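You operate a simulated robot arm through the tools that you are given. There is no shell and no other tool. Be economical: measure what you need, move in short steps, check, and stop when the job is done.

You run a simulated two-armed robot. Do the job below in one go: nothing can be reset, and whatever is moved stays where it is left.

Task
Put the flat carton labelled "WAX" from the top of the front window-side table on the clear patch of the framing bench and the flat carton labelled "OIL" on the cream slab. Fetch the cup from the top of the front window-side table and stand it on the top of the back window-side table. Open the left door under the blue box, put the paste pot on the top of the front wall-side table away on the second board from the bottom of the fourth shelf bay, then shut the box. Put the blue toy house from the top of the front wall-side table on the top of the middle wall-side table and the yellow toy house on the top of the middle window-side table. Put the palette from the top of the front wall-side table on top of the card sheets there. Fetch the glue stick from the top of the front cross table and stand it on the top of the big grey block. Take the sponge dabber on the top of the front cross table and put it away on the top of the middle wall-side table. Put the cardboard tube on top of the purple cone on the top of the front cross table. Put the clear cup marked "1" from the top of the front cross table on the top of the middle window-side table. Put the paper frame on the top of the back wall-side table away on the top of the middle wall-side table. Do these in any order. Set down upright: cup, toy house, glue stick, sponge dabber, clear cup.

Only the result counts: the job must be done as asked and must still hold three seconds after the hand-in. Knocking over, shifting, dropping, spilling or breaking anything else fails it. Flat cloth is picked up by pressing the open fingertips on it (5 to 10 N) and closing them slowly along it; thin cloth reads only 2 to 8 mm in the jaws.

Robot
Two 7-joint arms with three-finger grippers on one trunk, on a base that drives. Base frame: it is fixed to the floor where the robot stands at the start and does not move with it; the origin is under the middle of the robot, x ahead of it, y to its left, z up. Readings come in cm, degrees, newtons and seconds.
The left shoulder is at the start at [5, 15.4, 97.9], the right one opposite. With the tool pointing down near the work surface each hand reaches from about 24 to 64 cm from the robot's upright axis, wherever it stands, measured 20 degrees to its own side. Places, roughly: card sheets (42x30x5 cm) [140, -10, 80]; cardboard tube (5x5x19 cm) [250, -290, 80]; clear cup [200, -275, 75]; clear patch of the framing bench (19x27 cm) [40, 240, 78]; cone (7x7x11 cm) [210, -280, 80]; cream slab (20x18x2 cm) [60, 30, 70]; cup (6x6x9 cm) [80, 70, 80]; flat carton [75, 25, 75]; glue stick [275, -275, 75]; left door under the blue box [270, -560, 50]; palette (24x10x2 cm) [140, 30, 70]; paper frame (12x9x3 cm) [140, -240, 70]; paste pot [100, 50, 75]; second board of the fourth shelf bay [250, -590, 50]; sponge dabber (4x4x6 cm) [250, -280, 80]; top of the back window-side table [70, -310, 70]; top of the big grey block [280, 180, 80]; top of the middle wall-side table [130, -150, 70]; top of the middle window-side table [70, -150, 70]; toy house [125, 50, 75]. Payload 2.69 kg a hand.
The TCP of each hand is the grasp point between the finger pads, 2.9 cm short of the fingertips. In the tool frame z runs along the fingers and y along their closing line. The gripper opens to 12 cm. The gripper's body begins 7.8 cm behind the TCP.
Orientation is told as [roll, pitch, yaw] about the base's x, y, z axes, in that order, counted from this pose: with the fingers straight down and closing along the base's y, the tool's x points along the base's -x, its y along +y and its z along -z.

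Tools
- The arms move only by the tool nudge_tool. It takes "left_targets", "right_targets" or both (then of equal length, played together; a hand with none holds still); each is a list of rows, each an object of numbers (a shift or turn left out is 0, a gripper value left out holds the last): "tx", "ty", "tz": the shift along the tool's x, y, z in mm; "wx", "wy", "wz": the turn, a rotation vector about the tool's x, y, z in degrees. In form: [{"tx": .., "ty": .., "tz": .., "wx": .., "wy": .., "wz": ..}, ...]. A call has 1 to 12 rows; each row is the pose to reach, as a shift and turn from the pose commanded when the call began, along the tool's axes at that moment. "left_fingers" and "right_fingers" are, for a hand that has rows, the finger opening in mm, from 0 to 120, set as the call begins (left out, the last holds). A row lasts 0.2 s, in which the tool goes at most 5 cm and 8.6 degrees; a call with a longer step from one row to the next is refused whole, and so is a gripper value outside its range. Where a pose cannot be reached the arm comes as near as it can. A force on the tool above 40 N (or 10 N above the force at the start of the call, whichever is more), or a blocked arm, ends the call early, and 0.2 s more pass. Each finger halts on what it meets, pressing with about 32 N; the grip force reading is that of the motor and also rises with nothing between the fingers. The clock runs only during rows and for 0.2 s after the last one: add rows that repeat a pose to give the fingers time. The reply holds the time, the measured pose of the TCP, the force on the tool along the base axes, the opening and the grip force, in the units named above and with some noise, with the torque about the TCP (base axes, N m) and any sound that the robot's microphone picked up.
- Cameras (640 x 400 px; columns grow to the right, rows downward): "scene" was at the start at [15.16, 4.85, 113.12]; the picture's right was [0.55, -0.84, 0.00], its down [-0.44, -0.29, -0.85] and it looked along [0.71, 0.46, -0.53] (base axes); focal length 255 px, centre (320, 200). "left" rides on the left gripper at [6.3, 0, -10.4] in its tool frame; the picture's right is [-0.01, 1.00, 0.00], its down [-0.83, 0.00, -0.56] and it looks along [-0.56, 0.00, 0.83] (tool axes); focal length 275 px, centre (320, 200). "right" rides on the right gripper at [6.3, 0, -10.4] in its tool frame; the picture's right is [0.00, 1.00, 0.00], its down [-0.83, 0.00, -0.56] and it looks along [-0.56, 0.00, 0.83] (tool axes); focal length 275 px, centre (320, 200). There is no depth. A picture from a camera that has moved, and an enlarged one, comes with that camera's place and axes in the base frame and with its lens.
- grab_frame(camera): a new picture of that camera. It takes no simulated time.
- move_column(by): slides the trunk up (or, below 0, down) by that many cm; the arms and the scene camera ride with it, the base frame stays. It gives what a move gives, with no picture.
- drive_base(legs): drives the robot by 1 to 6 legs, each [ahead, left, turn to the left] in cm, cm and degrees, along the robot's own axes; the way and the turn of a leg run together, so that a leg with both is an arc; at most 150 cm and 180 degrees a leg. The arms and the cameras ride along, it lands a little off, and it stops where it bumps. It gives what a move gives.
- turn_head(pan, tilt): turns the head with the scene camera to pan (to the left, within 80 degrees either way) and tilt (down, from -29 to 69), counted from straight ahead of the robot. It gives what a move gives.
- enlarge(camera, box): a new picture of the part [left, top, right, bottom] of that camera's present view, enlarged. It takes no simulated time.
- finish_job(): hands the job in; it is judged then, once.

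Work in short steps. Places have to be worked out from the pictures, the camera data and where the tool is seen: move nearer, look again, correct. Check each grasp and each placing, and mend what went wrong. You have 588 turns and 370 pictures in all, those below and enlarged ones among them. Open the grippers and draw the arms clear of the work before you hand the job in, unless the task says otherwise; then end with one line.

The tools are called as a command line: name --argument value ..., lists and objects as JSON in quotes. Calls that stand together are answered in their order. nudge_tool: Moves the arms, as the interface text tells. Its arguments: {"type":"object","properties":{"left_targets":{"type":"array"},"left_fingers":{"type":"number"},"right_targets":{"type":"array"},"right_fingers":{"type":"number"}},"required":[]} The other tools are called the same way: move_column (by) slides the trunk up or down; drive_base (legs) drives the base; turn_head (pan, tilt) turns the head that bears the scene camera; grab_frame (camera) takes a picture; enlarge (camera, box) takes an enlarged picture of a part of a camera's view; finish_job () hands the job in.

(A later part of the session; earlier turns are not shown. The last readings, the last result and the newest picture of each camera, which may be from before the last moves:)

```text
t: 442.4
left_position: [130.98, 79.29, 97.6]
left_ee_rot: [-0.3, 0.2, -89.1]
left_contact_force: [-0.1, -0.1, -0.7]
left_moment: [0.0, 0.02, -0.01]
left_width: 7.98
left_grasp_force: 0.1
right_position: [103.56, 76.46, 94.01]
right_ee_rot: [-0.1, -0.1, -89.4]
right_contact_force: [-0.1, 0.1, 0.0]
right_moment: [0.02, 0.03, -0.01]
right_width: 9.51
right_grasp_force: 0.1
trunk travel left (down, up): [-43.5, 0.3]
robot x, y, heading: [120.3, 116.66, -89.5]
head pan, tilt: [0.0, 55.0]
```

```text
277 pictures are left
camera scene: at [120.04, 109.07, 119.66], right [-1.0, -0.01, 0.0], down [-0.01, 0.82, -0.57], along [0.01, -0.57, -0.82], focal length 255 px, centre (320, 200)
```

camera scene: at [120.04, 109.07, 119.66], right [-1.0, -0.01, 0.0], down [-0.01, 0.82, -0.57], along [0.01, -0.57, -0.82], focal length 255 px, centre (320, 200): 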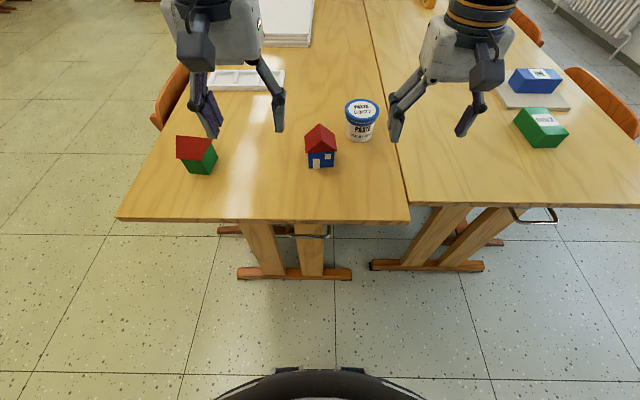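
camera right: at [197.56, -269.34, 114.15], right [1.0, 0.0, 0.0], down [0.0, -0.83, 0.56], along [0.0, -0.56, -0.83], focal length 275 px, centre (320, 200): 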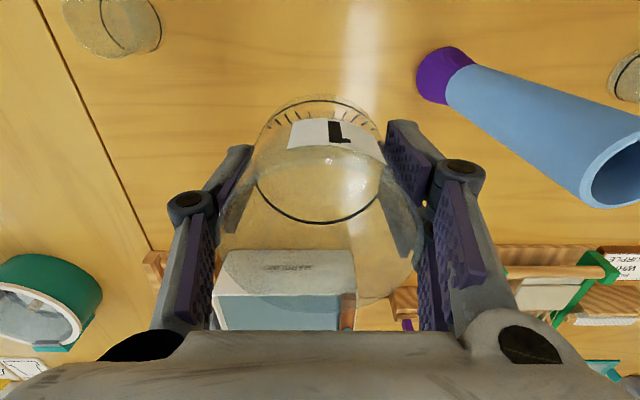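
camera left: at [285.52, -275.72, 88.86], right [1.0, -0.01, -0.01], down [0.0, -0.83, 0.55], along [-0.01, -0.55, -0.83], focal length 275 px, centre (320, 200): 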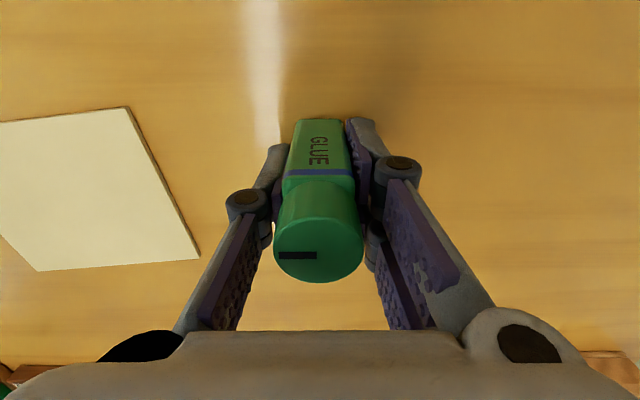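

Move 9 cm ahead and look with the left camera.

drive_base --legs '[[9, 0, -0.6]]'

nudge_tool --left_targets '[{"ty": -30}, {"ty": -60}, {"ty": -80}]' --left_fingers 110

grab_frame --camera "left"

```text
t: 443.5
left_position: [130.68, 70.22, 97.39]
left_ee_rot: [-0.2, 0.1, -89.7]
left_contact_force: [0.3, 0.4, -0.1]
left_moment: [0.0, 0.02, 0.01]
left_width: 8.01
left_grasp_force: 0.0
right_position: [103.09, 67.54, 93.92]
right_ee_rot: [-0.1, -0.1, -90.0]
right_contact_force: [-0.6, 0.5, -0.1]
right_moment: [0.01, -0.03, -0.02]
right_width: 9.5
right_grasp_force: 0.1
trunk travel left (down, up): [-43.5, 0.3]
robot x, y, heading: [120.17, 107.88, -89.9]
head pan, tilt: [0.0, 55.0]
```

```text
t: 444.3
left_position: [122.55, 70.08, 97.43]
left_ee_rot: [-0.3, 0.2, -89.4]
left_contact_force: [0.2, -0.5, 0.5]
left_moment: [0.02, 0.02, -0.04]
left_width: 11.0
left_grasp_force: 0.1
right_position: [103.09, 67.59, 93.94]
right_ee_rot: [0.0, 0.1, -90.1]
right_contact_force: [0.8, 0.5, -0.2]
right_moment: [0.0, 0.01, 0.02]
right_width: 9.53
right_grasp_force: 0.1
trunk travel left (down, up): [-43.5, 0.3]
robot x, y, heading: [120.29, 107.64, -89.9]
head pan, tilt: [0.0, 55.0]
```

```text
276 pictures are left
camera left: at [122.69, 76.51, 107.87], right [1.0, 0.0, -0.01], down [0.01, -0.83, 0.55], along [0.0, -0.55, -0.83], focal length 275 px, centre (320, 200)
```

left: 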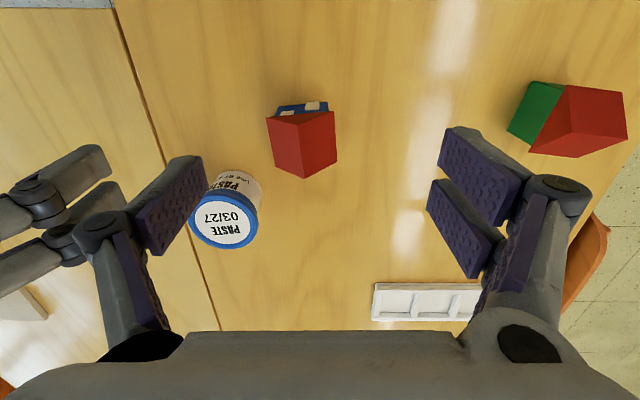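

The blue house's ridge runs along y (rotated ~7°), so I'll grip it on the gables: turn the left tool by 83°.

nudge_tool --left_targets '[{"wz": 8}, {"wz": 16}, {"wz": 24}, {"wz": 32}, {"wz": 40}, {"wz": 48}, {"wz": 56}, {"wz": 64}, {"wz": 72}, {"wz": 80}, {"wz": 83}, {"wz": 83}]'

grab_frame --camera "left"

```text
t: 446.9
left_position: [122.69, 70.22, 97.64]
left_ee_rot: [-0.2, -0.2, -172.7]
left_contact_force: [0.1, -0.8, 0.1]
left_moment: [0.01, -0.01, -0.01]
left_width: 11.0
left_grasp_force: 0.1
right_position: [103.25, 67.64, 94.01]
right_ee_rot: [-0.1, 0.0, -90.0]
right_contact_force: [0.2, -0.2, -0.3]
right_moment: [0.0, -0.01, 0.02]
right_width: 9.5
right_grasp_force: 0.0
trunk travel left (down, up): [-43.5, 0.3]
robot x, y, heading: [119.48, 108.23, -89.7]
head pan, tilt: [0.0, 55.0]
```

```text
275 pictures are left
camera left: at [129.1, 71.12, 107.99], right [0.12, -0.99, 0.0], down [-0.82, -0.1, 0.56], along [-0.56, -0.07, -0.83], focal length 275 px, centre (320, 200)
```

left: 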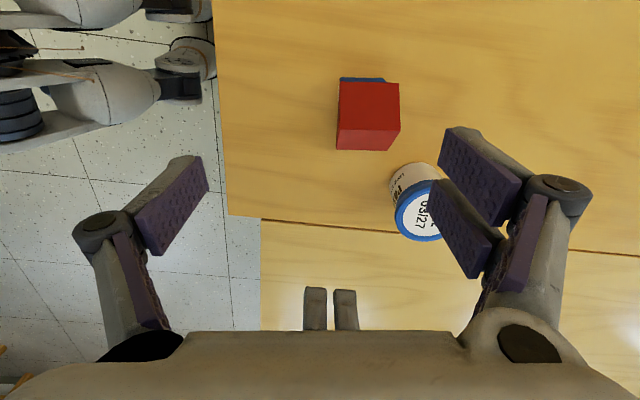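

House centre (120.7, 65.5). Move above it and down to 88, then look.

nudge_tool --left_targets '[{"tx": -13, "ty": 22}, {"tx": -26, "ty": 44}, {"tx": -26, "ty": 44, "tz": 45}, {"tx": -26, "ty": 44, "tz": 90}, {"tx": -26, "ty": 44, "tz": 90}]'

grab_frame --camera "left"

```text
t: 448.1
left_position: [120.6, 65.89, 88.64]
left_ee_rot: [-0.1, -0.3, -172.6]
left_contact_force: [-0.3, -0.7, 0.4]
left_moment: [-0.01, 0.0, -0.01]
left_width: 11.0
left_grasp_force: 0.0
right_position: [103.33, 67.57, 93.9]
right_ee_rot: [0.0, 0.0, -89.9]
right_contact_force: [-0.3, 0.2, -0.2]
right_moment: [0.0, 0.03, -0.02]
right_width: 9.5
right_grasp_force: 0.1
trunk travel left (down, up): [-43.5, 0.3]
robot x, y, heading: [120.07, 108.2, -89.6]
head pan, tilt: [0.0, 55.0]
```

```text
274 pictures are left
camera left: at [127.06, 66.69, 99.12], right [0.12, -0.99, 0.0], down [-0.82, -0.1, 0.56], along [-0.56, -0.07, -0.83], focal length 275 px, centre (320, 200)
```

left: 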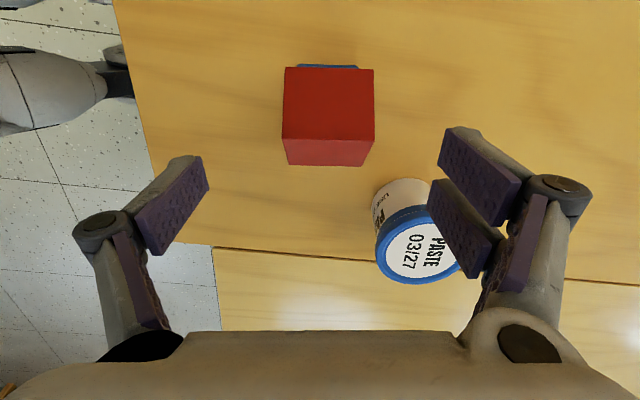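

Aligned. Descend and grip.

nudge_tool --left_targets '[{"ty": 4, "tz": 40}, {"ty": 4, "tz": 75}, {"ty": 4, "tz": 94}, {"ty": 4, "tz": 94}]'

grab_frame --camera "left"

```text
t: 449.1
left_position: [120.45, 65.41, 79.17]
left_ee_rot: [-0.1, -0.3, -172.6]
left_contact_force: [-0.4, -0.6, 0.2]
left_moment: [0.04, -0.01, 0.03]
left_width: 11.0
left_grasp_force: 0.1
right_position: [103.29, 67.69, 94.07]
right_ee_rot: [-0.1, -0.1, -90.1]
right_contact_force: [-0.5, -0.4, -0.7]
right_moment: [-0.01, 0.0, -0.03]
right_width: 9.5
right_grasp_force: 0.1
trunk travel left (down, up): [-43.5, 0.3]
robot x, y, heading: [119.85, 107.74, -89.8]
head pan, tilt: [0.0, 55.0]
```

```text
273 pictures are left
camera left: at [127.01, 66.26, 89.6], right [0.12, -0.99, 0.0], down [-0.82, -0.1, 0.56], along [-0.56, -0.07, -0.83], focal length 275 px, centre (320, 200)
```

left: 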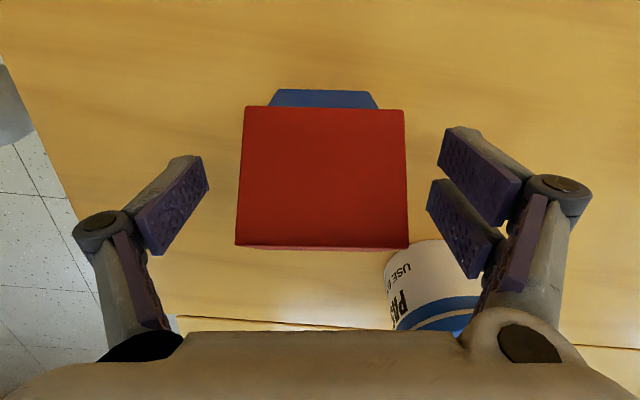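

nudge_tool --left_targets '[{"tz": 0}, {"tz": 0}, {"tz": 0}, {"tz": 0}]' --left_fingers 0

nudge_tool --left_targets '[{"tz": -20}, {"tz": -60}, {"tz": -100}, {"tz": -150}, {"tz": -180, "tx": 30}, {"tz": -190, "tx": 70}, {"tz": -190, "tx": 110}, {"tz": -190, "tx": 140}]'

grab_frame --camera "left"

grab_frame --camera "right"

```text
t: 450.1
left_position: [120.47, 65.44, 79.29]
left_ee_rot: [0.0, -0.3, -172.6]
left_contact_force: [-0.5, -0.5, 4.9]
left_moment: [-0.05, -0.06, -0.07]
left_width: 5.57
left_grasp_force: 32.0
right_position: [103.27, 67.63, 94.06]
right_ee_rot: [-0.1, 0.0, -90.0]
right_contact_force: [0.1, 0.2, -0.6]
right_moment: [0.01, -0.01, -0.04]
right_width: 9.51
right_grasp_force: 0.1
trunk travel left (down, up): [-43.5, 0.3]
robot x, y, heading: [120.14, 108.04, -89.7]
head pan, tilt: [0.0, 55.0]
```

```text
t: 451.9
left_position: [134.53, 67.12, 98.07]
left_ee_rot: [-0.2, -0.3, -172.6]
left_contact_force: [0.4, 0.4, -1.0]
left_moment: [0.0, 0.0, -0.01]
left_width: 5.58
left_grasp_force: 32.5
right_position: [103.26, 67.63, 94.01]
right_ee_rot: [0.0, 0.1, -90.0]
right_contact_force: [0.4, 0.1, 0.5]
right_moment: [-0.02, 0.0, -0.02]
right_width: 9.51
right_grasp_force: 0.1
trunk travel left (down, up): [-43.5, 0.3]
robot x, y, heading: [120.3, 107.42, -89.7]
head pan, tilt: [0.0, 55.0]
```

```text
272 pictures are left
camera left: at [140.97, 67.95, 108.42], right [0.12, -0.99, 0.0], down [-0.82, -0.1, 0.56], along [-0.56, -0.07, -0.83], focal length 275 px, centre (320, 200)
```

left: 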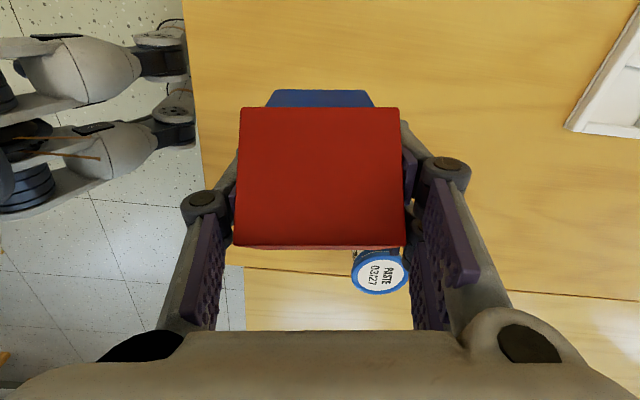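

```text
271 pictures are left
camera right: at [103.4, 74.0, 104.49], right [1.0, 0.0, 0.0], down [0.0, -0.83, 0.56], along [0.0, -0.56, -0.83], focal length 275 px, centre (320, 200)
```

right: 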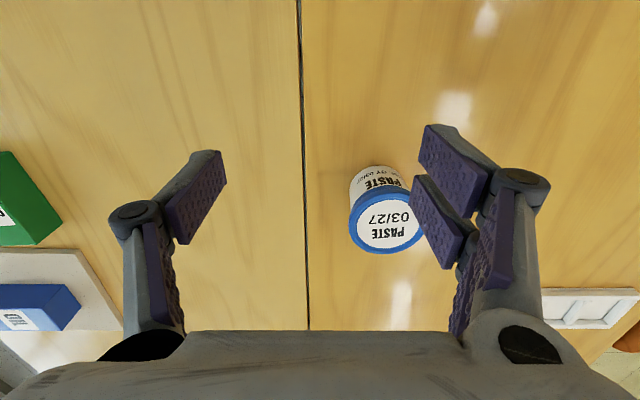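

Blue house is held. The pot (≈(110.3, 55.5)) should be grasped with a 45° tilted tool so that it can go into a shelf; I back up 13 cm and prepare that with the right hand.

drive_base --legs '[[-13, 0, 0]]'

nudge_tool --right_targets '[{"tx": -45, "ty": 20}, {"tx": -90, "ty": 40}, {"tx": -135, "ty": 60}, {"tx": -150, "ty": 70}, {"tx": -150, "ty": 70, "wy": -8}, {"tx": -150, "ty": 70, "wy": -16}, {"tx": -150, "ty": 70, "wy": -24}, {"tx": -150, "ty": 70, "wy": -32}, {"tx": -150, "ty": 70, "wy": -40}, {"tx": -150, "ty": 70, "wy": -45}, {"tx": -150, "ty": 70, "wy": -45}]' --right_fingers 120

grab_frame --camera "right"

grab_frame --camera "scene"

```text
t: 453.2
left_position: [134.59, 79.96, 97.93]
left_ee_rot: [-0.1, -0.3, -172.5]
left_contact_force: [0.8, 1.2, -0.3]
left_moment: [-0.01, 0.0, -0.04]
left_width: 5.58
left_grasp_force: 32.0
right_position: [103.31, 80.59, 93.93]
right_ee_rot: [0.0, 0.0, -89.9]
right_contact_force: [0.4, 0.4, -0.1]
right_moment: [-0.03, 0.02, -0.02]
right_width: 9.48
right_grasp_force: 0.0
trunk travel left (down, up): [-43.5, 0.3]
robot x, y, heading: [120.02, 120.42, -89.6]
head pan, tilt: [0.0, 55.0]
```

```text
t: 455.6
left_position: [134.49, 79.99, 97.96]
left_ee_rot: [-0.4, -0.2, -172.6]
left_contact_force: [0.0, 0.0, -1.2]
left_moment: [0.01, 0.0, 0.03]
left_width: 5.57
left_grasp_force: 32.2
right_position: [110.23, 65.65, 93.53]
right_ee_rot: [0.1, -44.7, -90.2]
right_contact_force: [0.1, 0.0, -0.9]
right_moment: [0.04, 0.01, 0.02]
right_width: 12.0
right_grasp_force: 0.0
right hand out of reach, approached as far as the arm can: row 4
trunk travel left (down, up): [-43.5, 0.3]
robot x, y, heading: [119.97, 120.91, -89.8]
head pan, tilt: [0.0, 55.0]
```

```text
270 pictures are left
camera right: at [110.32, 77.46, 96.6], right [1.0, 0.0, 0.0], down [0.0, -0.2, 0.98], along [0.0, -0.98, -0.2], focal length 275 px, centre (320, 200)
```

right: 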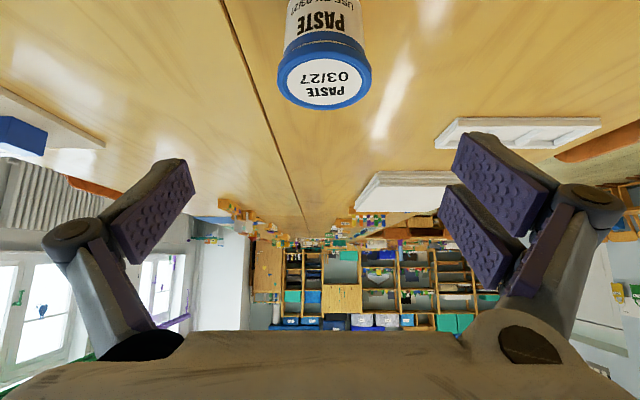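

```text
269 pictures are left
camera scene: at [119.85, 111.81, 121.43], right [-1.0, 0.01, 0.0], down [0.01, 0.67, -0.75], along [-0.01, -0.75, -0.67], focal length 255 px, centre (320, 200)
```

scene: 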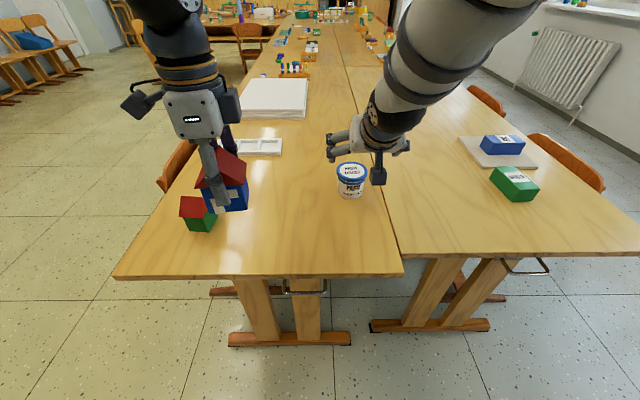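

Pot centre (110.5, 55.2). Approach along the tilted tool axis, first part, and check.

nudge_tool --right_targets '[{"tx": 30, "ty": 3}, {"tx": 50, "ty": 3, "tz": 20}, {"tx": 50, "ty": 3, "tz": 60}, {"tx": 50, "ty": 3, "tz": 100}, {"tx": 50, "ty": 3, "tz": 120}, {"tx": 50, "ty": 3, "tz": 120}]'

grab_frame --camera "right"

enlarge --camera "scene" --box '[280, 90, 440, 210]'

```text
t: 457.0
left_position: [134.47, 79.97, 98.12]
left_ee_rot: [-0.1, -0.4, -172.5]
left_contact_force: [0.2, -0.1, -0.7]
left_moment: [0.05, 0.02, 0.03]
left_width: 5.56
left_grasp_force: 31.6
right_position: [110.73, 60.56, 81.9]
right_ee_rot: [-0.1, -45.1, -89.8]
right_contact_force: [-0.6, -0.1, 0.3]
right_moment: [0.01, 0.01, 0.01]
right_width: 12.02
right_grasp_force: 0.0
trunk travel left (down, up): [-43.5, 0.3]
robot x, y, heading: [119.58, 120.43, -89.7]
head pan, tilt: [0.0, 55.0]
```

```text
268 pictures are left
camera right: at [110.75, 72.39, 84.85], right [1.0, 0.01, 0.0], down [0.01, -0.19, 0.98], along [0.01, -0.98, -0.19], focal length 275 px, centre (320, 200)
```

right: 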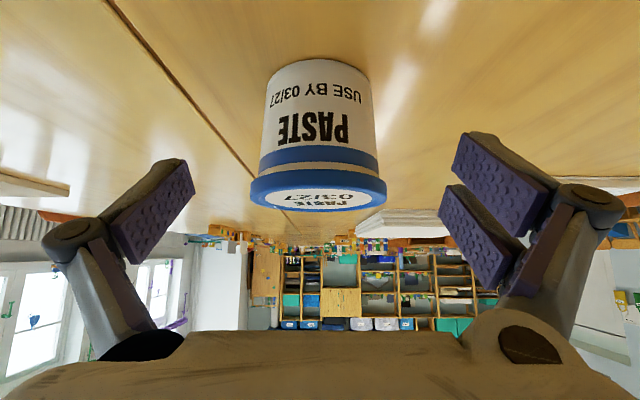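

```text
3.33 times, centred on (360, 150) of scene
camera zoom: at [120.0, 113.04, 119.66], right [-1.0, -0.01, 0.0], down [-0.01, 0.82, -0.57], along [0.0, -0.57, -0.82], focal length 851 px, centre (187, 367)
```

zoom: 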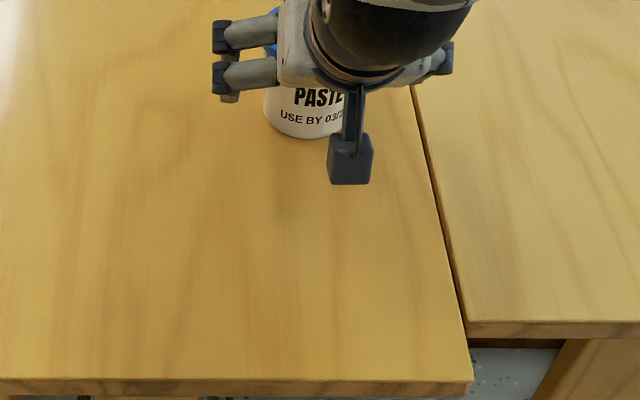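

Aligned laterally. Advance the last 6.4 cm along the tool axis.

nudge_tool --right_targets '[{"tz": 25}, {"tz": 45}, {"tz": 60}, {"tz": 64}, {"tz": 64}]'

grab_frame --camera "right"

```text
t: 458.2
left_position: [134.49, 80.02, 98.05]
left_ee_rot: [-0.2, -0.2, -172.4]
left_contact_force: [-0.9, 0.2, -1.1]
left_moment: [0.04, 0.0, 0.0]
left_width: 5.54
left_grasp_force: 31.8
right_position: [110.63, 56.02, 77.53]
right_ee_rot: [0.0, -45.0, -90.0]
right_contact_force: [0.4, -0.6, 0.6]
right_moment: [-0.03, -0.01, -0.01]
right_width: 12.0
right_grasp_force: 0.1
trunk travel left (down, up): [-43.5, 0.3]
robot x, y, heading: [120.0, 120.65, -89.8]
head pan, tilt: [0.0, 55.0]
```

```text
266 pictures are left
camera right: at [110.78, 67.93, 80.49], right [1.0, 0.01, 0.0], down [0.0, -0.2, 0.98], along [0.0, -0.98, -0.2], focal length 275 px, centre (320, 200)
```

right: 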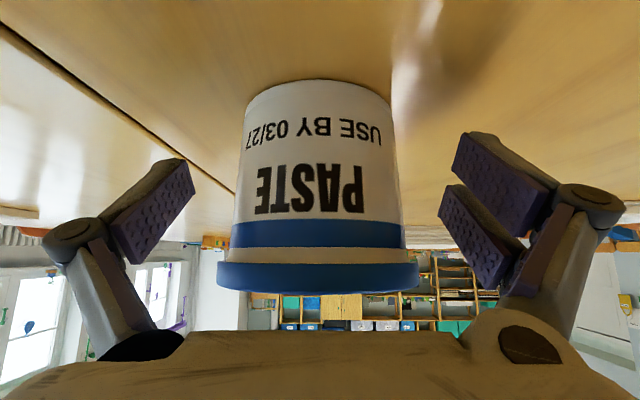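

Good position. Close.

nudge_tool --right_targets '[{"tz": 0}, {"tz": 0}, {"tz": 0}, {"tz": 0}]' --right_fingers 0

grab_frame --camera "right"

```text
t: 459.2
left_position: [134.58, 80.08, 98.0]
left_ee_rot: [-0.1, -0.3, -172.4]
left_contact_force: [-0.3, 0.1, -0.5]
left_moment: [0.01, -0.01, 0.01]
left_width: 5.57
left_grasp_force: 32.4
right_position: [110.64, 56.08, 77.51]
right_ee_rot: [0.0, -45.0, -90.0]
right_contact_force: [-1.7, -0.2, 3.3]
right_moment: [-0.01, 0.25, -0.02]
right_width: 7.34
right_grasp_force: 32.3
trunk travel left (down, up): [-43.5, 0.3]
robot x, y, heading: [120.02, 120.94, -89.8]
head pan, tilt: [0.0, 55.0]
```

```text
265 pictures are left
camera right: at [110.76, 67.93, 80.55], right [1.0, 0.01, 0.0], down [0.0, -0.19, 0.98], along [0.0, -0.98, -0.19], focal length 275 px, centre (320, 200)
```

right: 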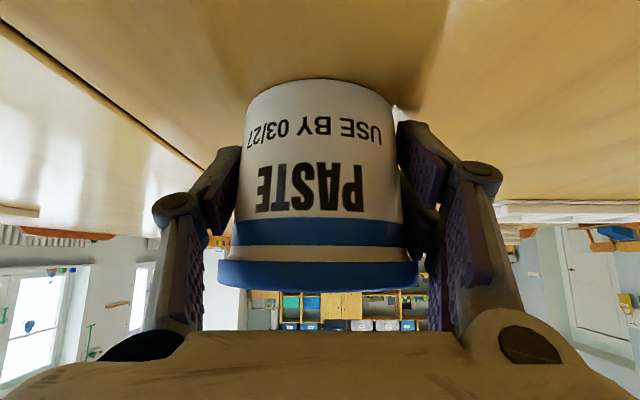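

Gripped at 7.34 cm. Lift vertically 16 cm and check.

nudge_tool --right_targets '[{"tx": -15, "tz": -15}, {"tx": -40, "tz": -40}, {"tx": -70, "tz": -70}, {"tx": -100, "tz": -100}, {"tx": -115, "tz": -115}, {"tx": -115, "tz": -115}]'

grab_frame --camera "right"

grab_frame --camera "scene"

```text
t: 460.6
left_position: [134.63, 79.97, 98.0]
left_ee_rot: [-0.2, -0.3, -172.4]
left_contact_force: [0.5, -0.4, -0.4]
left_moment: [-0.01, -0.02, -0.01]
left_width: 5.54
left_grasp_force: 32.0
right_position: [110.83, 56.13, 93.8]
right_ee_rot: [0.0, -44.9, -89.9]
right_contact_force: [-0.2, 0.6, -2.9]
right_moment: [0.0, 0.0, -0.02]
right_width: 7.34
right_grasp_force: 32.2
trunk travel left (down, up): [-43.5, 0.3]
robot x, y, heading: [120.22, 120.75, -89.5]
head pan, tilt: [0.0, 55.0]
```

```text
264 pictures are left
camera right: at [110.82, 67.86, 96.8], right [1.0, 0.01, 0.0], down [0.0, -0.2, 0.98], along [0.0, -0.98, -0.2], focal length 275 px, centre (320, 200)
```

right: 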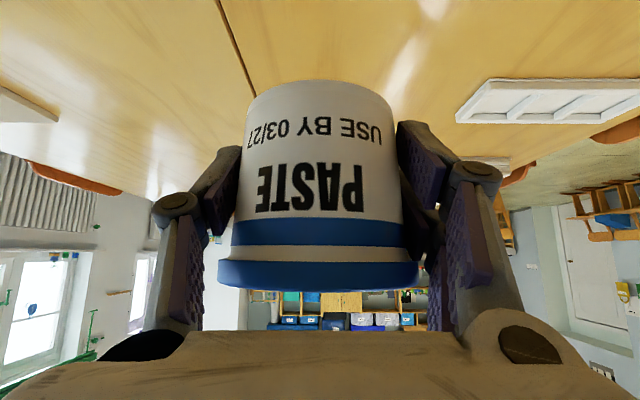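

```text
263 pictures are left
camera scene: at [119.99, 112.98, 119.64], right [-1.0, -0.01, 0.0], down [-0.01, 0.82, -0.57], along [0.0, -0.57, -0.82], focal length 255 px, centre (320, 200)
```

scene: 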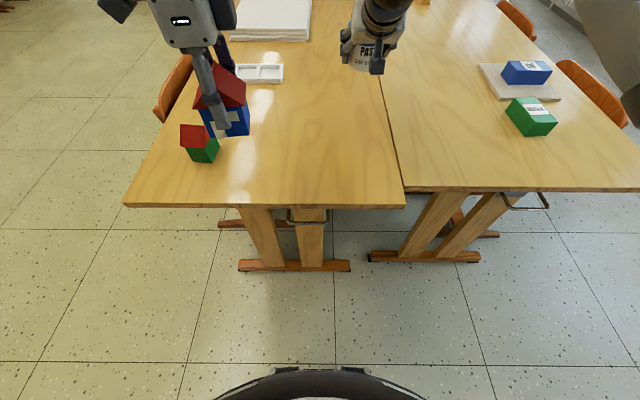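

Held. Pull the pot in a bit and drive round to the wall-side aisle.

nudge_tool --right_targets '[{"tx": 30, "tz": -30}, {"tx": 60, "tz": -60}, {"tx": 71, "tz": -71}]'

drive_base --legs '[[0, 112, 0], [140, 0, 0], [115, 0, 0]]'

turn_head --pan -50 --tilt 30

grab_frame --camera "scene"

```text
t: 461.4
left_position: [134.4, 80.09, 97.87]
left_ee_rot: [-0.4, -0.3, -172.6]
left_contact_force: [-0.5, 0.8, -0.9]
left_moment: [-0.04, -0.02, -0.01]
left_width: 5.6
left_grasp_force: 31.7
right_position: [110.46, 66.27, 93.07]
right_ee_rot: [0.1, -44.4, -90.1]
right_contact_force: [0.7, 1.0, -4.0]
right_moment: [0.06, 0.05, -0.01]
right_width: 7.32
right_grasp_force: 32.3
trunk travel left (down, up): [-43.5, 0.3]
robot x, y, heading: [119.8, 120.9, -89.6]
head pan, tilt: [0.0, 55.0]
```

```text
t: 482.6
left_position: [247.71, -179.06, 97.99]
left_ee_rot: [-0.2, -0.3, -172.9]
left_contact_force: [0.2, -0.2, -0.5]
left_moment: [0.01, 0.01, 0.02]
left_width: 5.58
left_grasp_force: 32.1
right_position: [223.54, -192.67, 93.57]
right_ee_rot: [0.0, -44.7, -90.4]
right_contact_force: [-0.5, -0.3, -3.0]
right_moment: [0.05, 0.0, -0.01]
right_width: 7.24
right_grasp_force: 32.2
trunk travel left (down, up): [-43.5, 0.3]
robot x, y, heading: [233.56, -138.07, -89.8]
head pan, tilt: [0.0, 55.0]
```

```text
t: 483.8
left_position: [247.6, -179.02, 98.04]
left_ee_rot: [-0.3, -0.3, -172.8]
left_contact_force: [-0.2, -0.3, -2.0]
left_moment: [0.02, -0.01, 0.0]
left_width: 5.54
left_grasp_force: 31.9
right_position: [223.62, -192.58, 93.6]
right_ee_rot: [0.0, -44.8, -90.3]
right_contact_force: [0.0, -0.7, -2.8]
right_moment: [0.02, 0.0, -0.04]
right_width: 7.26
right_grasp_force: 31.5
trunk travel left (down, up): [-43.5, 0.3]
robot x, y, heading: [233.37, -138.26, -89.7]
head pan, tilt: [-50.0, 30.0]
```

```text
262 pictures are left
camera scene: at [226.39, -144.46, 123.25], right [-0.64, 0.77, 0.0], down [0.38, 0.32, -0.87], along [-0.66, -0.56, -0.5], focal length 255 px, centre (320, 200)
```

scene: 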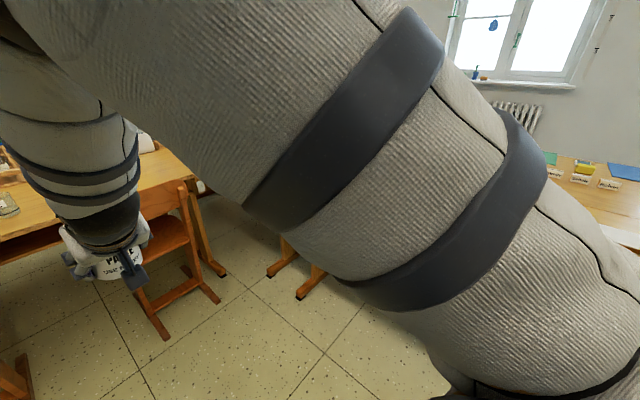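

Turn right to face the middle wall-side table.

drive_base --legs '[[0, 0, -90]]'

turn_head --pan 0 --tilt 40

grab_frame --camera "scene"

```text
t: 488.0
left_position: [192.61, -152.81, 98.05]
left_ee_rot: [-0.2, -0.3, 97.8]
left_contact_force: [0.1, 0.8, -0.8]
left_moment: [0.0, -0.05, 0.03]
left_width: 5.55
left_grasp_force: 31.8
right_position: [178.75, -128.86, 93.65]
right_ee_rot: [0.0, -44.8, -179.7]
right_contact_force: [0.6, -0.3, -3.0]
right_moment: [0.0, -0.05, -0.01]
right_width: 7.24
right_grasp_force: 32.1
trunk travel left (down, up): [-43.5, 0.3]
robot x, y, heading: [233.32, -137.7, -179.3]
head pan, tilt: [-50.0, 30.0]
```

```text
t: 489.2
left_position: [192.56, -152.63, 98.03]
left_ee_rot: [-0.3, -0.3, 97.7]
left_contact_force: [0.3, 0.3, -2.5]
left_moment: [0.03, 0.0, 0.0]
left_width: 5.6
left_grasp_force: 32.1
right_position: [178.65, -128.86, 93.53]
right_ee_rot: [0.1, -44.7, -179.8]
right_contact_force: [0.4, 0.0, -3.2]
right_moment: [0.05, -0.05, 0.01]
right_width: 7.26
right_grasp_force: 31.8
trunk travel left (down, up): [-43.5, 0.3]
robot x, y, heading: [233.44, -137.95, -179.4]
head pan, tilt: [0.0, 40.0]
```

```text
261 pictures are left
camera scene: at [224.17, -138.0, 121.81], right [0.01, 1.0, 0.0], down [0.63, 0.0, -0.77], along [-0.77, 0.01, -0.63], focal length 255 px, centre (320, 200)
```

scene: 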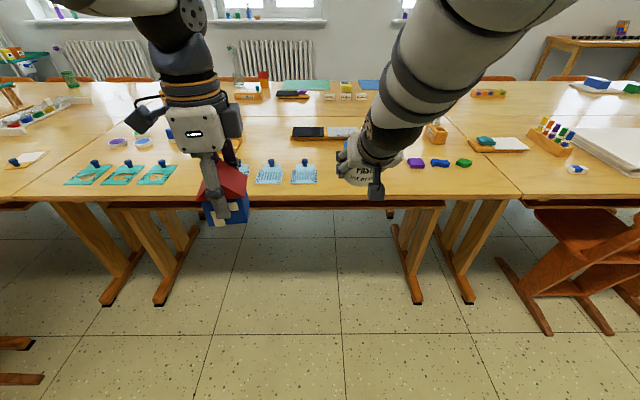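

The near edge in front is chair-free. Drive 30 cm closer and look at the bare area.

drive_base --legs '[[24, 0, -0.5]]'

turn_head --pan 0 --tilt 55

grab_frame --camera "scene"

grab_frame --camera "right"

```text
t: 491.0
left_position: [168.74, -152.55, 97.91]
left_ee_rot: [-0.3, -0.3, 97.3]
left_contact_force: [-0.2, 0.8, -1.0]
left_moment: [0.01, -0.04, 0.0]
left_width: 5.58
left_grasp_force: 31.4
right_position: [154.97, -128.72, 93.63]
right_ee_rot: [0.0, -44.8, 179.9]
right_contact_force: [-1.1, -0.3, -3.8]
right_moment: [-0.01, -0.02, 0.01]
right_width: 7.26
right_grasp_force: 32.1
trunk travel left (down, up): [-43.5, 0.3]
robot x, y, heading: [209.56, -138.78, -179.8]
head pan, tilt: [0.0, 40.0]
```

```text
t: 491.7
left_position: [168.68, -152.55, 97.96]
left_ee_rot: [-0.2, -0.3, 97.3]
left_contact_force: [0.7, -0.5, -0.1]
left_moment: [0.01, -0.01, -0.01]
left_width: 5.57
left_grasp_force: 32.3
right_position: [155.01, -128.51, 93.46]
right_ee_rot: [0.1, -44.5, 179.9]
right_contact_force: [0.9, -0.5, -3.1]
right_moment: [-0.06, -0.05, -0.02]
right_width: 7.23
right_grasp_force: 32.0
trunk travel left (down, up): [-43.5, 0.3]
robot x, y, heading: [209.6, -138.26, -179.9]
head pan, tilt: [0.0, 55.0]
```

```text
260 pictures are left
camera scene: at [200.48, -138.11, 121.72], right [0.01, 1.0, 0.0], down [0.64, -0.01, -0.77], along [-0.77, 0.01, -0.64], focal length 255 px, centre (320, 200)
```

scene: 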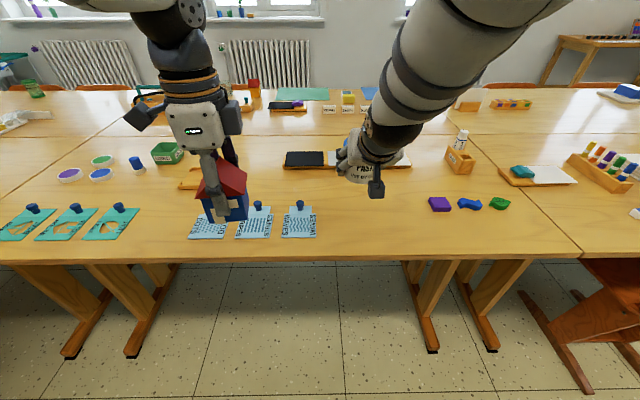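

```text
259 pictures are left
camera right: at [167.01, -128.51, 96.47], right [0.0, -1.0, 0.0], down [-0.2, 0.0, 0.98], along [-0.98, 0.0, -0.2], focal length 275 px, centre (320, 200)
```

right: 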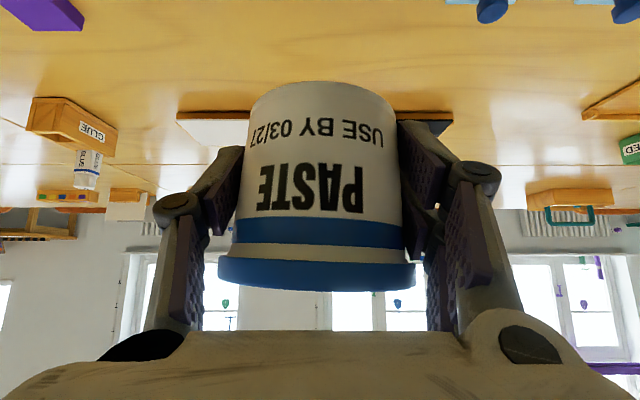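

Bare area x 138–163, y -136…-112. Strafe right 26 cm and ahead 8 so the left hand gets above it.

drive_base --legs '[[0, -26, 0], [8, 0, 0]]'

nudge_tool --left_targets '[{"tx": -5, "ty": 45, "tz": 20}, {"tx": -11, "ty": 90, "tz": 40}, {"tx": -16, "ty": 125, "tz": 70}, {"tx": -16, "ty": 125, "tz": 110}, {"tx": -16, "ty": 125, "tz": 140}, {"tx": -16, "ty": 125, "tz": 150}, {"tx": -16, "ty": 125, "tz": 150}]'

grab_frame --camera "left"

grab_frame --camera "scene"

```text
t: 495.0
left_position: [160.49, -126.66, 98.04]
left_ee_rot: [-0.2, -0.4, 97.1]
left_contact_force: [-1.1, 0.6, -0.7]
left_moment: [0.02, -0.01, -0.01]
left_width: 5.59
left_grasp_force: 32.0
right_position: [147.04, -102.74, 93.34]
right_ee_rot: [0.1, -44.6, 179.8]
right_contact_force: [0.3, -0.6, -3.8]
right_moment: [0.0, -0.07, 0.0]
right_width: 7.27
right_grasp_force: 31.9
trunk travel left (down, up): [-43.5, 0.3]
robot x, y, heading: [201.75, -112.45, -179.9]
head pan, tilt: [0.0, 55.0]
```

```text
t: 496.6
left_position: [147.97, -126.54, 82.78]
left_ee_rot: [-0.1, -0.3, 97.2]
left_contact_force: [0.3, 0.8, -0.6]
left_moment: [0.0, 0.01, 0.0]
left_width: 5.56
left_grasp_force: 32.2
right_position: [147.05, -102.63, 93.33]
right_ee_rot: [0.0, -44.5, 179.8]
right_contact_force: [0.0, 0.4, -3.0]
right_moment: [-0.03, -0.06, 0.02]
right_width: 7.27
right_grasp_force: 31.6
trunk travel left (down, up): [-43.5, 0.3]
robot x, y, heading: [201.91, -112.28, -180.1]
head pan, tilt: [0.0, 55.0]
```

```text
258 pictures are left
camera left: at [148.94, -132.72, 93.31], right [-0.99, -0.12, 0.0], down [-0.1, 0.82, 0.56], along [-0.06, 0.56, -0.83], focal length 275 px, centre (320, 200)
```

left: 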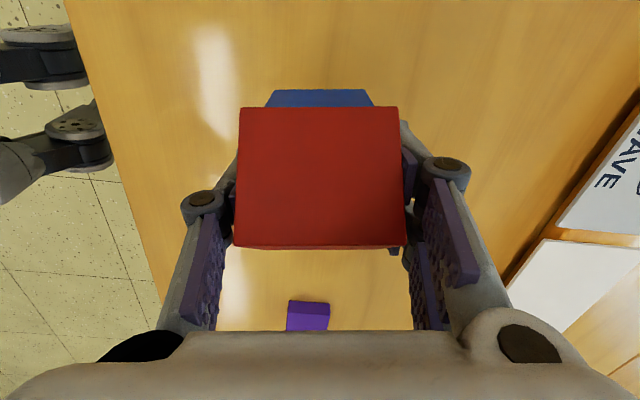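

```text
257 pictures are left
camera scene: at [192.48, -112.2, 121.66], right [0.02, 1.0, 0.0], down [0.65, -0.02, -0.76], along [-0.76, 0.02, -0.65], focal length 255 px, centre (320, 200)
```

scene: 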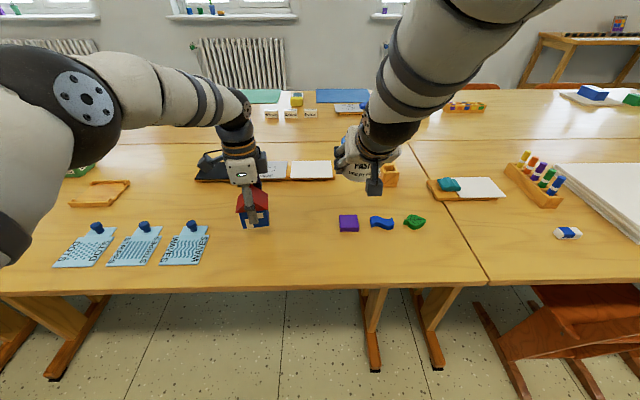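

Clear. Lower to contact (≈79.2).

nudge_tool --left_targets '[{"tz": 15}, {"tz": 25}, {"tz": 31}, {"tz": 34}, {"tz": 36}, {"tz": 36}]'

```text
t: 498.0
left_position: [148.19, -126.55, 79.35]
left_ee_rot: [-0.2, -0.3, 97.2]
left_contact_force: [0.0, 0.1, -0.8]
left_moment: [0.03, 0.01, 0.03]
left_width: 5.56
left_grasp_force: 31.6
right_position: [147.0, -102.77, 93.24]
right_ee_rot: [0.0, -44.5, 179.8]
right_contact_force: [0.8, -0.1, -3.9]
right_moment: [0.06, -0.04, -0.01]
right_width: 7.27
right_grasp_force: 32.6
trunk travel left (down, up): [-43.5, 0.3]
robot x, y, heading: [201.76, -112.59, -179.8]
head pan, tilt: [0.0, 55.0]
```

nudge_tool --left_targets '[{"tz": 1}, {"tz": 2}, {"tz": 3}, {"tz": 3}]'

```text
t: 499.0
left_position: [148.1, -126.53, 79.32]
left_ee_rot: [0.1, -0.3, 97.2]
left_contact_force: [3.4, -1.1, 15.1]
left_moment: [-0.09, 0.02, -0.01]
left_width: 5.59
left_grasp_force: 31.8
right_position: [147.04, -102.65, 93.53]
right_ee_rot: [-0.1, -44.7, 179.8]
right_contact_force: [0.1, 0.1, -3.0]
right_moment: [0.0, -0.05, 0.01]
right_width: 7.24
right_grasp_force: 31.8
trunk travel left (down, up): [-43.5, 0.3]
robot x, y, heading: [201.5, -112.08, -179.8]
head pan, tilt: [0.0, 55.0]
```

Contact. Release, rise, and rotate the left tool back toward forward.

nudge_tool --left_targets '[{"tz": -1}, {"tz": -1}, {"tz": -1}, {"tz": -45}, {"tz": -90}, {"tz": -130}, {"tz": -160, "ty": -40}, {"tz": -170, "ty": -80}]' --left_fingers 90

nudge_tool --left_targets '[{"wz": -8}, {"wz": -16}, {"wz": -24}, {"wz": -32}, {"wz": -40}, {"wz": -48}, {"wz": -56}, {"wz": -64}, {"wz": -72}, {"wz": -80}, {"wz": -83}]'

grab_frame --camera "scene"

```text
t: 500.8
left_position: [156.23, -125.55, 96.04]
left_ee_rot: [-0.2, -0.3, 97.2]
left_contact_force: [0.5, -0.1, 0.2]
left_moment: [0.02, 0.0, 0.02]
left_width: 9.0
left_grasp_force: 0.1
right_position: [147.12, -102.75, 93.36]
right_ee_rot: [0.0, -44.5, 179.8]
right_contact_force: [0.1, -0.8, -3.7]
right_moment: [0.02, -0.06, 0.02]
right_width: 7.24
right_grasp_force: 32.4
trunk travel left (down, up): [-43.5, 0.3]
robot x, y, heading: [201.27, -112.41, -179.9]
head pan, tilt: [0.0, 55.0]
```

```text
t: 503.2
left_position: [156.13, -125.62, 96.07]
left_ee_rot: [-0.3, 0.2, -179.7]
left_contact_force: [-0.2, -0.3, 0.5]
left_moment: [-0.02, -0.01, 0.01]
left_width: 9.02
left_grasp_force: 0.0
right_position: [147.04, -102.71, 93.36]
right_ee_rot: [0.0, -44.5, 179.9]
right_contact_force: [-0.3, 0.3, -3.2]
right_moment: [0.0, -0.02, -0.01]
right_width: 7.25
right_grasp_force: 31.8
trunk travel left (down, up): [-43.5, 0.3]
robot x, y, heading: [201.42, -112.3, -179.8]
head pan, tilt: [0.0, 55.0]
```

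```text
256 pictures are left
camera scene: at [192.5, -112.14, 121.64], right [0.03, 1.0, 0.0], down [0.65, -0.02, -0.76], along [-0.76, 0.02, -0.65], focal length 255 px, centre (320, 200)
```

scene: 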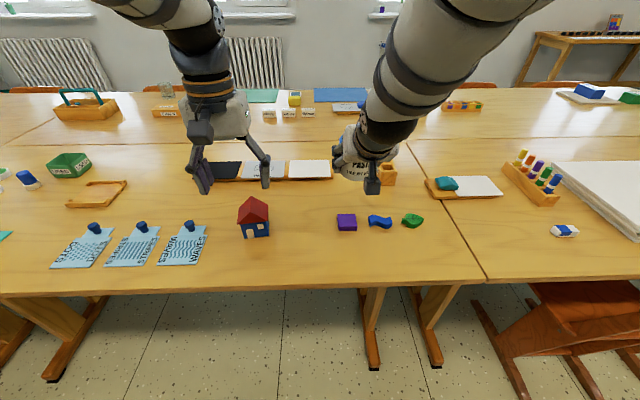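

Blue house stands. Now carry the pot round to the shelf wall.

drive_base --legs '[[-40, 0, 0], [0, 0, 90], [0, 140, 0], [0, 22, 0], [140, 0, 0]]'

drive_base --legs '[[140, 0, 0], [45, 0, 0]]'

turn_head --pan -20 --tilt 25

grab_frame --camera "scene"

```text
t: 528.4
left_position: [415.28, -297.35, 96.04]
left_ee_rot: [-0.3, 0.2, -89.8]
left_contact_force: [-0.6, -0.9, -0.5]
left_moment: [0.01, -0.01, 0.0]
left_width: 9.02
left_grasp_force: 0.0
right_position: [392.31, -306.34, 93.23]
right_ee_rot: [0.0, -44.4, -90.2]
right_contact_force: [-0.1, 0.2, -3.6]
right_moment: [0.03, 0.01, -0.01]
right_width: 7.26
right_grasp_force: 31.8
trunk travel left (down, up): [-43.5, 0.3]
robot x, y, heading: [402.28, -251.66, -89.9]
head pan, tilt: [0.0, 55.0]
```

```text
t: 537.6
left_position: [414.41, -480.34, 96.23]
left_ee_rot: [-0.3, 0.2, -90.3]
left_contact_force: [0.1, 0.4, 0.7]
left_moment: [0.01, -0.03, -0.02]
left_width: 9.02
left_grasp_force: 0.1
right_position: [391.44, -489.03, 93.07]
right_ee_rot: [0.0, -44.4, -90.6]
right_contact_force: [0.8, 0.6, -2.8]
right_moment: [0.04, 0.01, 0.02]
right_width: 7.24
right_grasp_force: 32.2
trunk travel left (down, up): [-43.5, 0.3]
robot x, y, heading: [401.64, -434.73, -90.2]
head pan, tilt: [0.0, 55.0]
```

```text
t: 538.6
left_position: [414.47, -480.31, 96.13]
left_ee_rot: [-0.3, 0.0, -90.3]
left_contact_force: [-0.9, 0.5, 0.1]
left_moment: [-0.01, 0.02, -0.03]
left_width: 9.01
left_grasp_force: 0.1
right_position: [391.32, -489.02, 93.24]
right_ee_rot: [0.1, -44.3, -90.8]
right_contact_force: [-0.3, -0.1, -2.8]
right_moment: [0.04, -0.02, 0.01]
right_width: 7.26
right_grasp_force: 32.1
trunk travel left (down, up): [-43.5, 0.3]
robot x, y, heading: [401.36, -434.29, -90.3]
head pan, tilt: [-20.0, 25.0]
```

```text
255 pictures are left
camera scene: at [398.31, -443.85, 124.05], right [-0.94, 0.35, 0.0], down [0.15, 0.4, -0.91], along [-0.32, -0.85, -0.42], focal length 255 px, centre (320, 200)
```

scene: 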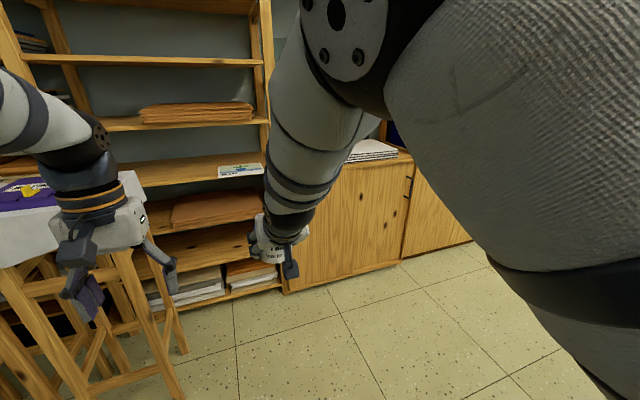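

Strafe right to x≈270 and look at the cabinet.

drive_base --legs '[[0, -135, 0]]'

turn_head --pan 0 --tilt 15

grab_frame --camera "scene"

```text
t: 549.1
left_position: [279.9, -479.05, 96.16]
left_ee_rot: [-0.3, 0.1, -90.7]
left_contact_force: [-1.3, -0.1, 0.2]
left_moment: [0.0, -0.01, -0.02]
left_width: 9.01
left_grasp_force: 0.1
right_position: [256.78, -487.73, 93.18]
right_ee_rot: [0.1, -44.3, -91.1]
right_contact_force: [-0.9, 0.3, -2.6]
right_moment: [0.04, 0.03, 0.0]
right_width: 7.22
right_grasp_force: 32.4
trunk travel left (down, up): [-43.5, 0.3]
robot x, y, heading: [267.17, -433.43, -90.6]
head pan, tilt: [-20.0, 25.0]
```

```text
t: 549.9
left_position: [279.72, -479.05, 96.11]
left_ee_rot: [-0.3, 0.1, -90.7]
left_contact_force: [-0.6, 0.4, -0.2]
left_moment: [0.02, -0.04, 0.0]
left_width: 8.99
left_grasp_force: 0.0
right_position: [256.78, -487.67, 93.16]
right_ee_rot: [-0.1, -44.3, -91.0]
right_contact_force: [-0.5, 0.9, -2.4]
right_moment: [0.01, 0.01, -0.01]
right_width: 7.23
right_grasp_force: 32.3
trunk travel left (down, up): [-43.5, 0.3]
robot x, y, heading: [267.54, -433.49, -90.7]
head pan, tilt: [0.0, 15.0]
```

```text
254 pictures are left
camera scene: at [267.06, -443.25, 125.67], right [-1.0, 0.01, 0.0], down [0.0, 0.26, -0.97], along [-0.01, -0.97, -0.26], focal length 255 px, centre (320, 200)
```

scene: 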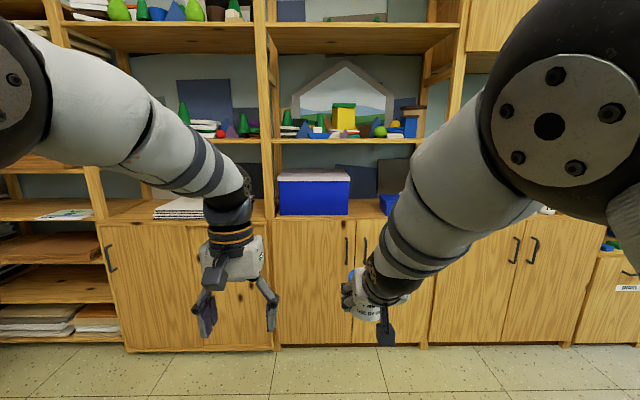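

Blue box located; the left door below it spans about x 247–290, handle at x≈251, z≈64, front at y≈-566. I turn the left tool to horizontal (pointing forward) while extending it.

nudge_tool --left_targets '[{"wy": -8, "tx": -18}, {"wy": -16, "tx": -36}, {"wy": -24, "tx": -54}, {"wy": -32, "tx": -72}, {"wy": -40, "tx": -90}, {"wy": -48, "tx": -108}, {"wy": -56, "tx": -126}, {"wy": -64, "tx": -144}, {"wy": -72, "tx": -162}, {"wy": -80, "tx": -180}, {"wy": -88, "tx": -195}, {"wy": -90, "tx": -200}]'

move_column --by -20

grab_frame --camera "left"

grab_frame --camera "scene"

```text
t: 552.5
left_position: [279.64, -499.01, 95.81]
left_ee_rot: [-80.3, -89.7, -10.3]
left_contact_force: [1.1, -0.3, -0.8]
left_moment: [-0.01, 0.01, 0.03]
left_width: 8.98
left_grasp_force: 0.1
right_position: [256.66, -487.61, 93.19]
right_ee_rot: [0.0, -44.3, -91.0]
right_contact_force: [-0.1, 0.2, -3.2]
right_moment: [0.04, -0.02, -0.03]
right_width: 7.28
right_grasp_force: 32.3
trunk travel left (down, up): [-43.5, 0.3]
robot x, y, heading: [266.98, -433.4, -90.6]
head pan, tilt: [0.0, 15.0]
```

```text
t: 554.7
left_position: [279.59, -499.04, 76.07]
left_ee_rot: [-73.1, -89.7, -17.7]
left_contact_force: [0.8, 0.1, -0.6]
left_moment: [-0.02, 0.01, -0.01]
left_width: 9.01
left_grasp_force: 0.1
right_position: [256.75, -485.27, 59.12]
right_ee_rot: [-0.1, -28.1, -91.1]
right_contact_force: [0.6, -0.5, -3.5]
right_moment: [0.05, 0.01, -0.01]
right_width: 7.24
right_grasp_force: 32.3
trunk travel left (down, up): [-23.5, 20.3]
robot x, y, heading: [267.46, -432.99, -90.8]
head pan, tilt: [0.0, 15.0]
```

```text
253 pictures are left
camera left: at [279.87, -488.46, 69.78], right [1.0, -0.01, 0.0], down [0.01, 0.55, 0.83], along [-0.01, -0.83, 0.55], focal length 275 px, centre (320, 200)
```

left: 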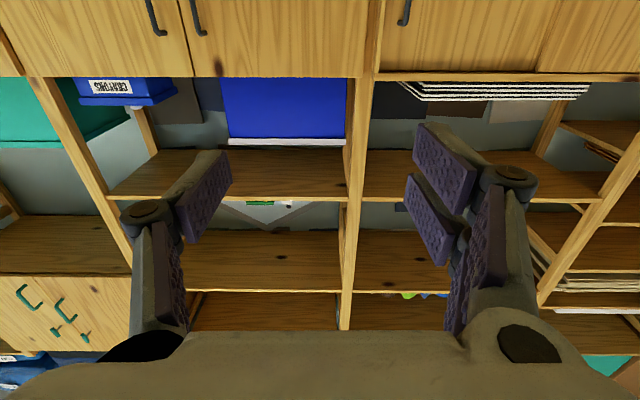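

```text
252 pictures are left
camera scene: at [266.94, -453.57, 104.05], right [-1.0, 0.01, 0.0], down [0.0, 0.26, -0.97], along [-0.01, -0.97, -0.26], focal length 255 px, centre (320, 200)
```

scene: 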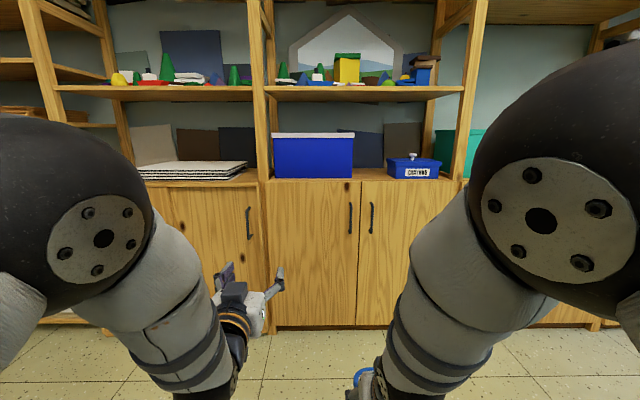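

The column move tilted the right hand; restore its tilt and raise it a little.

nudge_tool --right_targets '[{"wy": -6, "tx": 2, "tz": -30}, {"wy": -12, "tx": 4, "tz": -60}, {"wy": -16.5, "tx": 6, "tz": -94}, {"wy": -16.5, "tx": 6, "tz": -94}]'

grab_frame --camera "right"

```text
t: 555.7
left_position: [279.68, -499.05, 76.0]
left_ee_rot: [-64.1, -89.6, -26.5]
left_contact_force: [-0.4, 0.7, 0.6]
left_moment: [0.01, -0.01, 0.02]
left_width: 9.02
left_grasp_force: 0.0
right_position: [256.97, -480.42, 67.07]
right_ee_rot: [-0.2, -44.6, -91.0]
right_contact_force: [-0.1, 0.5, -4.2]
right_moment: [-0.01, 0.01, -0.03]
right_width: 7.25
right_grasp_force: 32.0
right hand out of reach, approached as far as the arm can: row 1
trunk travel left (down, up): [-23.5, 20.3]
robot x, y, heading: [267.62, -433.19, -90.4]
head pan, tilt: [0.0, 15.0]
```

```text
251 pictures are left
camera right: at [257.32, -468.64, 70.15], right [1.0, -0.01, -0.01], down [0.0, -0.2, 0.98], along [-0.02, -0.98, -0.2], focal length 275 px, centre (320, 200)
```

right: 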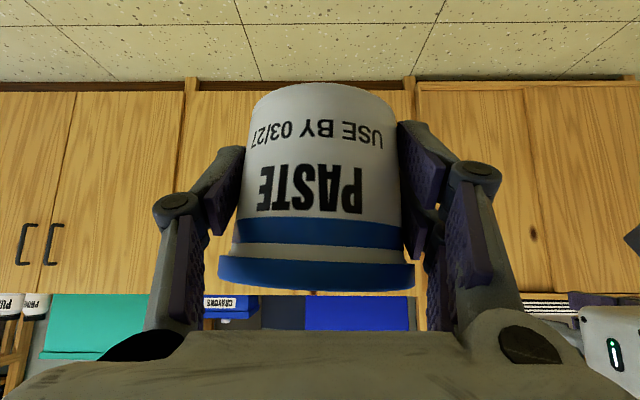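

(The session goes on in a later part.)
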